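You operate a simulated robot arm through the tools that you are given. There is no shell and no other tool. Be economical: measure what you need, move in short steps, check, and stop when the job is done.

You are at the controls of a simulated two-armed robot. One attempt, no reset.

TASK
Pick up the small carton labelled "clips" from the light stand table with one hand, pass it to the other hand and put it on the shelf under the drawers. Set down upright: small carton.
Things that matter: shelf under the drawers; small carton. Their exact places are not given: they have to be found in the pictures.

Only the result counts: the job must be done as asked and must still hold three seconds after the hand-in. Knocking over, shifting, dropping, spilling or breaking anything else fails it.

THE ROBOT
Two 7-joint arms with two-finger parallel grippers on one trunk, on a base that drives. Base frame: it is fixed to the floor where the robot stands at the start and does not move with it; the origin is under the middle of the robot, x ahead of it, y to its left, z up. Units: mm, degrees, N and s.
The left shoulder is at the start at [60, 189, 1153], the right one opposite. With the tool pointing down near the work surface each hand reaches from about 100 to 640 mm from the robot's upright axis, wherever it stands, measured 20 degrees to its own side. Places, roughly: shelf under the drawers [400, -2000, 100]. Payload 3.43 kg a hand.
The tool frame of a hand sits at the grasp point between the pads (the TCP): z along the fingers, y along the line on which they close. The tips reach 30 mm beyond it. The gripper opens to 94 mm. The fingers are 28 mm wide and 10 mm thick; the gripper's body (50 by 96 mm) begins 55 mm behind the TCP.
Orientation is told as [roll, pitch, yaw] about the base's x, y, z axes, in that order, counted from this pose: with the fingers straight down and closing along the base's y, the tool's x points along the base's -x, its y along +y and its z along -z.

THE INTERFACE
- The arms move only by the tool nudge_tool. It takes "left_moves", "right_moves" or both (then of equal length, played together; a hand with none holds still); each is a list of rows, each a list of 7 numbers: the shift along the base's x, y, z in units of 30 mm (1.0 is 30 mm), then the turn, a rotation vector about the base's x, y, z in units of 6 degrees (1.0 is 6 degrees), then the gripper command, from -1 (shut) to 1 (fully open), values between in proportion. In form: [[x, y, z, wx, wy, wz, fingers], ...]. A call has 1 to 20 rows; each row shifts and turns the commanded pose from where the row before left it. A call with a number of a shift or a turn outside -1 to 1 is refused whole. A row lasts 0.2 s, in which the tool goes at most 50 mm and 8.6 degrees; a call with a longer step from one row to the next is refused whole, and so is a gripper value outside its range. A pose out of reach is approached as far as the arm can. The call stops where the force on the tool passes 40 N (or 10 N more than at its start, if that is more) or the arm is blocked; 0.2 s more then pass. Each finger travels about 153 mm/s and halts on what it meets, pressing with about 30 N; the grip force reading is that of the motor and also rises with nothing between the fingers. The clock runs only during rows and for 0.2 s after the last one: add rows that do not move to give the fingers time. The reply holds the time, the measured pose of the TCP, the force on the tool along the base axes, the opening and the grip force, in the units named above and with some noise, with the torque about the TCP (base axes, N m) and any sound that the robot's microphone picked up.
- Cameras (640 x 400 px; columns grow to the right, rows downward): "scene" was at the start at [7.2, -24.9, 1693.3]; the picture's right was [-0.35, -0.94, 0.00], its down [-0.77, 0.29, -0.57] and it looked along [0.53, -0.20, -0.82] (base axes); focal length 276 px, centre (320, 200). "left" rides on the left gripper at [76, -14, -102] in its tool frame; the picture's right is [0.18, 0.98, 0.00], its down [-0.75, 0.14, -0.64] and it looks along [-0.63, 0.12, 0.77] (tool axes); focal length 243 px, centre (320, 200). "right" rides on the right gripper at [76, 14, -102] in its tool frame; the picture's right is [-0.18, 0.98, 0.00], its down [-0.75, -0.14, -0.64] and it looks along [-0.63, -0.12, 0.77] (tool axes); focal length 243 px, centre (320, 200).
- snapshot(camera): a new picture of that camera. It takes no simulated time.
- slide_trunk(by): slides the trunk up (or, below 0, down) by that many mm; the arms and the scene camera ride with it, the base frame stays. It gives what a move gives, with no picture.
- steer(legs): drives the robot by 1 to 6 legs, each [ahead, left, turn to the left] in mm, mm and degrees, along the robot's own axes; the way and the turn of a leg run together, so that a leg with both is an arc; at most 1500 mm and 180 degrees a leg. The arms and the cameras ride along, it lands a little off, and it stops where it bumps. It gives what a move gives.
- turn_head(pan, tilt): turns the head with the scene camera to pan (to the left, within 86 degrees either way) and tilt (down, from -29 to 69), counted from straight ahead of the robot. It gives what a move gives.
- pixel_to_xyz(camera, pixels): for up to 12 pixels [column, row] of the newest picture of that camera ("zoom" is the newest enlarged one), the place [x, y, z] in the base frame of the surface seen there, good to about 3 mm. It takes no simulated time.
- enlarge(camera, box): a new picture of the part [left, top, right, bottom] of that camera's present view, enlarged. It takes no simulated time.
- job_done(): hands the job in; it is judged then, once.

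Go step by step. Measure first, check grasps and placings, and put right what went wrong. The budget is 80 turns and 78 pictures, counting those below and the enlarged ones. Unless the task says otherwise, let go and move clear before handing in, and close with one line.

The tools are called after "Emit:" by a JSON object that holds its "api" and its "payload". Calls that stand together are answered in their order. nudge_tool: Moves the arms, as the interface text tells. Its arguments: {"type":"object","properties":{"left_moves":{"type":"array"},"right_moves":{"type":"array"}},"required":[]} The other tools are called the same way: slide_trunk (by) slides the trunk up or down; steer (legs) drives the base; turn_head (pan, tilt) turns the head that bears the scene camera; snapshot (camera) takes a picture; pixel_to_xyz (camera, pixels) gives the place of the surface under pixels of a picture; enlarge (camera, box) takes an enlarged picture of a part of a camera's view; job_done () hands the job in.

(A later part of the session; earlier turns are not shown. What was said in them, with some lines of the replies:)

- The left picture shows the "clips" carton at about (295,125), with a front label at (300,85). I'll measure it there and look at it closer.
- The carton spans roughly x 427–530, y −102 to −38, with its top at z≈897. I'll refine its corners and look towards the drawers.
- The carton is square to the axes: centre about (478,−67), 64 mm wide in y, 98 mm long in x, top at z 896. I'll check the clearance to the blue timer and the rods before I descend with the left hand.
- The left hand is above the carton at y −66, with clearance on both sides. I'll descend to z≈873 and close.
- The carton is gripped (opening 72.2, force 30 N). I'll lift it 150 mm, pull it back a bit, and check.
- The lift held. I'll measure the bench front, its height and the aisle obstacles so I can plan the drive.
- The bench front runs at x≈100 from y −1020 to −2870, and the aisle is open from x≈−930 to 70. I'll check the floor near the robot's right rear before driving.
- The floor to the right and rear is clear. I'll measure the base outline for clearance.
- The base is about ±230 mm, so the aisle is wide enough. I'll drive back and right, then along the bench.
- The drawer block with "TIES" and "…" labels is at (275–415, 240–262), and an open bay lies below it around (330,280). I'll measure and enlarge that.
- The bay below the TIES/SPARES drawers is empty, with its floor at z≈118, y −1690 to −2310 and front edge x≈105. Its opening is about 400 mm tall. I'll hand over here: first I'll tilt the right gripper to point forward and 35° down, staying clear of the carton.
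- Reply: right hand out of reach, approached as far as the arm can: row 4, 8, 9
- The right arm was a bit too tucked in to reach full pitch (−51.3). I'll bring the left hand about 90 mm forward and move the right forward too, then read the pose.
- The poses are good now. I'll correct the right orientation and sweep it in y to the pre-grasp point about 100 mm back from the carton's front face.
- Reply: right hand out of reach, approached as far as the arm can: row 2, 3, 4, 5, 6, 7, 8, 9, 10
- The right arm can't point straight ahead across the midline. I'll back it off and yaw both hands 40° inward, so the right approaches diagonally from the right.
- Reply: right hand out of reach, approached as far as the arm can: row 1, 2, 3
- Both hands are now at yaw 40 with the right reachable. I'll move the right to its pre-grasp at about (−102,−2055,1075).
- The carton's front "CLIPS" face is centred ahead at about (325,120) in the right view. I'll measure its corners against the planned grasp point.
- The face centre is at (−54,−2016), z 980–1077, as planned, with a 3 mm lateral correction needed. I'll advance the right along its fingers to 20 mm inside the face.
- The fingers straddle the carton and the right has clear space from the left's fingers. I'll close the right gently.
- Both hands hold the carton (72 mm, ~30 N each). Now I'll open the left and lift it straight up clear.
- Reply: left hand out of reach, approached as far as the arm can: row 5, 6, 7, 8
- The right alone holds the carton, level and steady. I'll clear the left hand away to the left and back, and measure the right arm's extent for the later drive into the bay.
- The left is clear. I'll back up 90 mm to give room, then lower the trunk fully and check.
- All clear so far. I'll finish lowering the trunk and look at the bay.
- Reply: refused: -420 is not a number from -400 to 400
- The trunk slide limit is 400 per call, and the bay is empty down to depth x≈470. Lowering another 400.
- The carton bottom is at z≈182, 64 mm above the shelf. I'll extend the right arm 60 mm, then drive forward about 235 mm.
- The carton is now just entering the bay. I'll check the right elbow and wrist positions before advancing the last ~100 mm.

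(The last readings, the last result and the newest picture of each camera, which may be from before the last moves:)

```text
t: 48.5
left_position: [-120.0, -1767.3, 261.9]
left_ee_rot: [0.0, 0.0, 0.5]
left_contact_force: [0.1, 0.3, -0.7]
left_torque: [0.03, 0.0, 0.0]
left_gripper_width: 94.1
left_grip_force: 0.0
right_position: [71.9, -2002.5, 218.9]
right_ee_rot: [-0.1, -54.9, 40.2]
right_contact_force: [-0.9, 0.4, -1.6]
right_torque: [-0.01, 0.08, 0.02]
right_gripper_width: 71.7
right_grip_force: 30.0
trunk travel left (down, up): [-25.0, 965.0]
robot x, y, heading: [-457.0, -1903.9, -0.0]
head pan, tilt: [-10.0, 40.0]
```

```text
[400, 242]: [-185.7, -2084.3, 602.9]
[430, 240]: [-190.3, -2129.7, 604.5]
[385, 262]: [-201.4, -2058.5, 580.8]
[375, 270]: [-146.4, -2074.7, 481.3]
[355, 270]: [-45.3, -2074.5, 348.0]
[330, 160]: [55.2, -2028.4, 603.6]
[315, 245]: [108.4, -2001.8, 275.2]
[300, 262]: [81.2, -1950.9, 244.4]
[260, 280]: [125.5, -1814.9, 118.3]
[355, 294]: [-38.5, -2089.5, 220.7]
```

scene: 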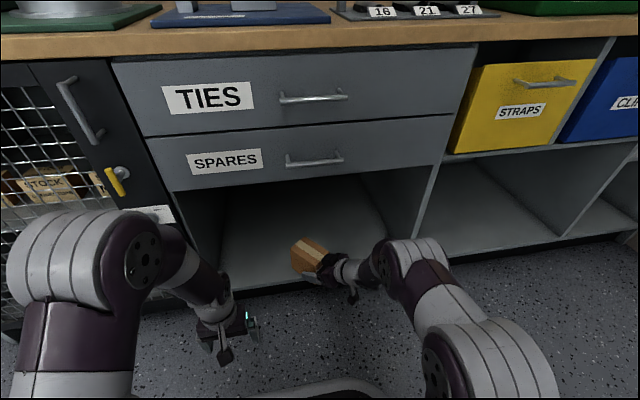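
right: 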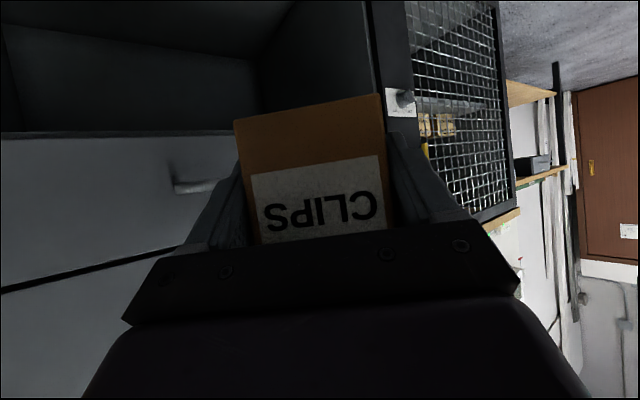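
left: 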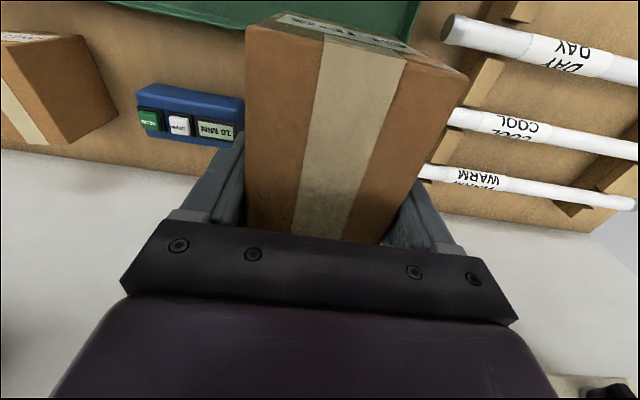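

The elbow is at x≈−186, with lots of clearance to the drawers. Advancing 105 mm.

Emit:
{"api": "steer", "payload": {"legs": [[105, 0, 0]]}}

Emit:
{"api": "snapshot", "payload": {"camera": "right"}}

Emit:
{"api": "snapshot", "payload": {"camera": "scene"}}

```text
t: 49.7
left_position: [-14.4, -1767.9, 261.7]
left_ee_rot: [0.0, 0.0, 0.6]
left_contact_force: [0.2, 0.9, -1.0]
left_torque: [0.01, -0.02, 0.01]
left_gripper_width: 94.0
left_grip_force: 0.0
right_position: [176.3, -2002.2, 217.8]
right_ee_rot: [0.0, -54.9, 40.2]
right_contact_force: [0.8, -0.2, -1.7]
right_torque: [-0.04, 0.02, 0.0]
right_gripper_width: 71.7
right_grip_force: 29.6
trunk travel left (down, up): [-25.0, 965.0]
robot x, y, heading: [-349.3, -1904.0, -0.3]
head pan, tilt: [-10.0, 40.0]
```

```text
45 pictures are left
```

right: 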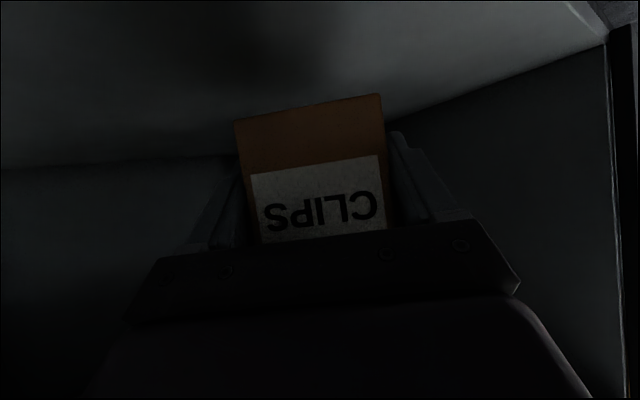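

```text
44 pictures are left
```

scene: 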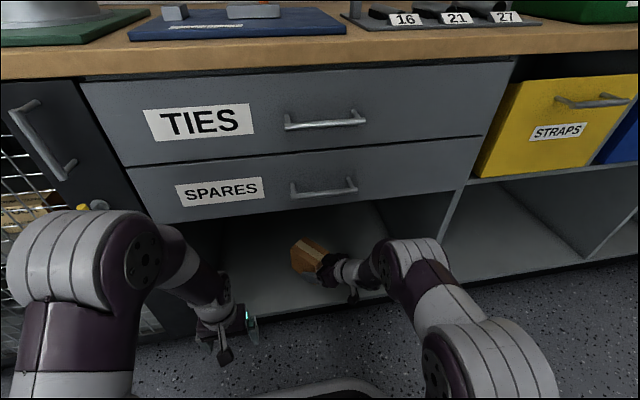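

The carton is over the shelf (centre x≈198, bottom z≈182). I'll lower 54 mm, then check the remaining gap.

Emit:
{"api": "nudge_tool", "payload": {"right_moves": [[0, 0, -0.5, 0, 0, 0, -1], [0, 0, -0.5, 0, 0, 0, -1], [0, 0, -0.4, 0, 0, 0, -1], [0, 0, -0.4, 0, 0, 0, -1], [0, 0, 0, 0, 0, 0, -1]]}}

Emit:
{"api": "enlarge", "payload": {"camera": "scene", "box": [230, 200, 430, 325]}}

```text
t: 50.9
left_position: [-15.5, -1767.1, 261.8]
left_ee_rot: [0.0, 0.0, 0.6]
left_contact_force: [0.1, -0.2, 0.0]
left_torque: [0.01, 0.0, 0.0]
left_gripper_width: 93.9
left_grip_force: 0.1
right_position: [175.7, -2002.4, 165.0]
right_ee_rot: [0.1, -54.9, 40.1]
right_contact_force: [-0.4, -0.3, -1.0]
right_torque: [-0.04, 0.05, 0.0]
right_gripper_width: 72.1
right_grip_force: 30.1
trunk travel left (down, up): [-25.0, 965.0]
robot x, y, heading: [-351.6, -1903.4, -0.1]
head pan, tilt: [-10.0, 40.0]
```

```text
3.20 times, centred on (330, 262) of scene
```

zoom: 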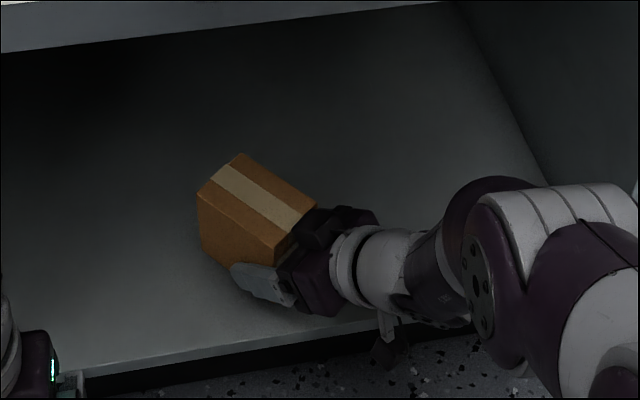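

The remaining gap is about 10 mm. I'll check the carton's top height for tilt and lower in 2 mm steps until contact.

Emit:
{"api": "pixel_to_xyz", "payload": {"camera": "zoom", "pixels": [[205, 196], [240, 160], [305, 205], [265, 240], [255, 200], [150, 300], [200, 310]]}}

Emit:
{"api": "nudge_tool", "payload": {"right_moves": [[0, 0, -0.1, 0, 0, 0, -1], [0, 0, -0.1, 0, 0, 0, -1], [0, 0, -0.06, 0, 0, 0, -1], [0, 0, 0, 0, 0, 0, -1]]}}

```text
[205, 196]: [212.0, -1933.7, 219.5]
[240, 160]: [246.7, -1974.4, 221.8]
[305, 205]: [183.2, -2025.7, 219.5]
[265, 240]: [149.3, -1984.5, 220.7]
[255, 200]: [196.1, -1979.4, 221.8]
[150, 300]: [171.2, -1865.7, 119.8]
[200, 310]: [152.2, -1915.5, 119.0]
```

```text
t: 51.9
left_position: [-14.3, -1767.8, 262.4]
left_ee_rot: [0.0, 0.0, 0.5]
left_contact_force: [-0.3, 0.8, -0.2]
left_torque: [0.0, 0.0, -0.02]
left_gripper_width: 94.5
left_grip_force: 0.1
right_position: [177.0, -2002.3, 157.3]
right_ee_rot: [-0.1, -55.0, 40.3]
right_contact_force: [-0.9, 0.7, 7.9]
right_torque: [0.01, 0.31, 0.0]
right_gripper_width: 72.1
right_grip_force: 30.1
trunk travel left (down, up): [-25.0, 965.0]
robot x, y, heading: [-354.8, -1902.4, -0.1]
head pan, tilt: [-10.0, 40.0]
```

Contact is felt (8 N up) and the top is level at about 220. I'll ease the pressure slightly, open, and look before withdrawing.

Emit:
{"api": "nudge_tool", "payload": {"right_moves": [[0, 0, 0.05, 0, 0, 0, -1], [0, 0, 0, 0, 0, 0, 0.6], [0, 0, 0, 0, 0, 0, 0.8], [0, 0, 0, 0, 0, 0, 1], [0, 0, 0, 0, 0, 0, 1]]}}

Emit:
{"api": "enlarge", "payload": {"camera": "scene", "box": [230, 200, 430, 325]}}

Emit:
{"api": "snapshot", "payload": {"camera": "right"}}

```text
t: 53.1
left_position: [-13.5, -1768.1, 261.0]
left_ee_rot: [0.0, 0.0, 0.6]
left_contact_force: [0.1, 0.8, -0.3]
left_torque: [-0.02, 0.03, 0.01]
left_gripper_width: 94.0
left_grip_force: 0.1
right_position: [177.3, -2003.4, 158.0]
right_ee_rot: [0.0, -54.9, 40.1]
right_contact_force: [-0.3, 0.8, -0.5]
right_torque: [0.0, 0.02, 0.01]
right_gripper_width: 94.0
right_grip_force: 0.1
trunk travel left (down, up): [-25.0, 965.0]
robot x, y, heading: [-349.8, -1904.9, -0.3]
head pan, tilt: [-10.0, 40.0]
```

```text
3.20 times, centred on (330, 262) of scene
```

zoom: 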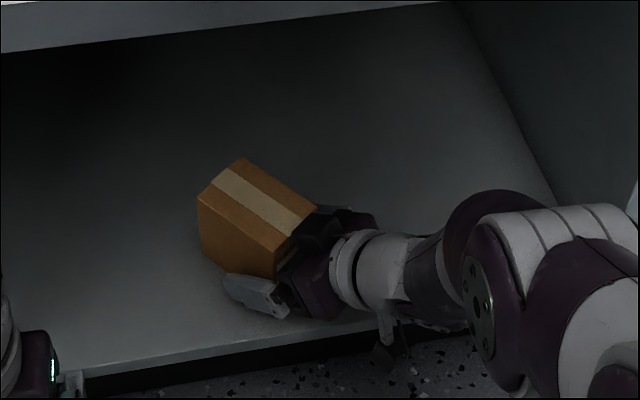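

```text
41 pictures are left
```

right: 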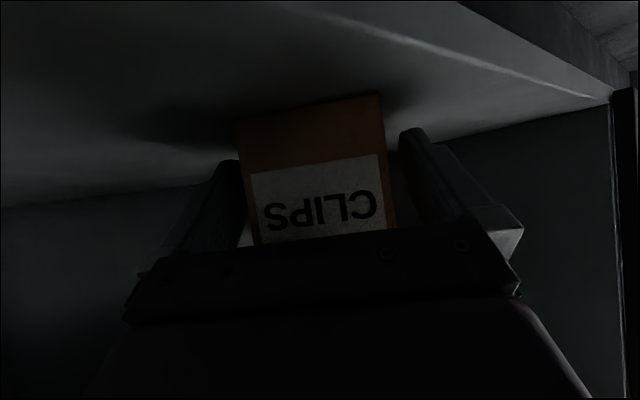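

The carton stands free between the open fingers. I'll withdraw the right hand back along its fingers.

Emit:
{"api": "nudge_tool", "payload": {"right_moves": [[-0.4, -0.336, 0.37, 0, 0, 0, 1], [-0.4, -0.336, 0.37, 0, 0, 0, 1], [-0.4, -0.336, 0.37, 0, 0, 0, 1], [-0.5, -0.42, 0.3, 0, 0, 0, 1], [-0.5, -0.42, 0.3, 0, 0, 0, 1], [-0.5, -0.42, 0.3, 0, 0, 0, 1], [0, 0, 0, 0, 0, 0, 1]]}}

Emit:
{"api": "steer", "payload": {"legs": [[-180, 0, 0]]}}

Emit:
{"api": "snapshot", "payload": {"camera": "scene"}}

Emit:
{"api": "enlarge", "payload": {"camera": "scene", "box": [230, 150, 430, 275]}}

```text
t: 54.7
left_position: [-14.4, -1767.7, 262.3]
left_ee_rot: [0.0, 0.0, 0.6]
left_contact_force: [0.5, 0.3, 0.0]
left_torque: [0.01, 0.02, 0.03]
left_gripper_width: 94.0
left_grip_force: 0.1
right_position: [94.3, -2070.2, 217.9]
right_ee_rot: [0.1, -54.8, 40.2]
right_contact_force: [0.5, 0.4, 1.0]
right_torque: [0.0, -0.01, -0.04]
right_gripper_width: 93.8
right_grip_force: 0.0
trunk travel left (down, up): [-25.0, 965.0]
robot x, y, heading: [-350.7, -1908.6, -0.1]
head pan, tilt: [-10.0, 40.0]
```

```text
t: 56.2
left_position: [-196.0, -1767.0, 262.5]
left_ee_rot: [0.1, 0.0, 0.6]
left_contact_force: [-1.6, 1.1, -0.4]
left_torque: [-0.02, 0.03, -0.01]
left_gripper_width: 93.8
left_grip_force: 0.0
right_position: [-85.0, -2069.8, 218.3]
right_ee_rot: [0.0, -54.9, 40.3]
right_contact_force: [0.3, 0.4, 0.2]
right_torque: [-0.04, -0.01, 0.0]
right_gripper_width: 94.0
right_grip_force: 0.0
trunk travel left (down, up): [-25.0, 965.0]
robot x, y, heading: [-535.8, -1902.2, -0.2]
head pan, tilt: [-10.0, 40.0]
```

```text
40 pictures are left
```

scene: 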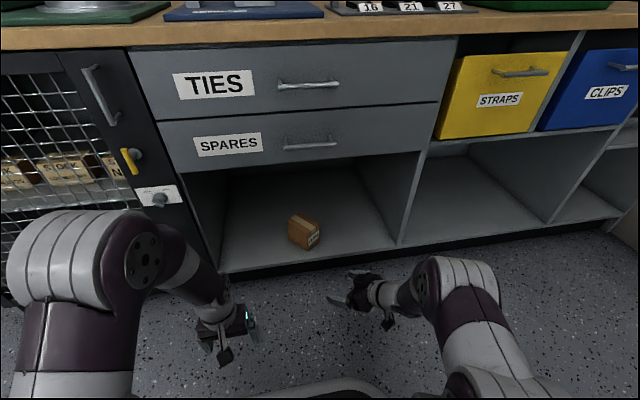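

```text
3.20 times, centred on (330, 212) of scene
```

zoom: 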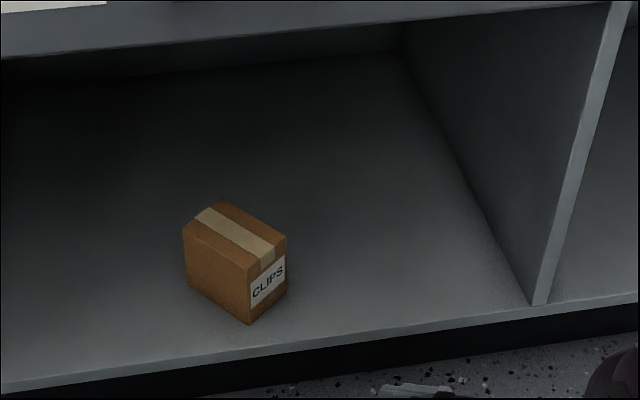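

The carton stands upright on the shelf under the TIES and SPARES drawers. Both hands are clear, so I'm handing in.

Emit:
{"api": "job_done", "payload": {}}

```text
The job is handed in.
```

The "clips" carton was picked up with the left hand, passed to the right, and set upright on the shelf under the TIES and SPARES drawers; both hands are clear.
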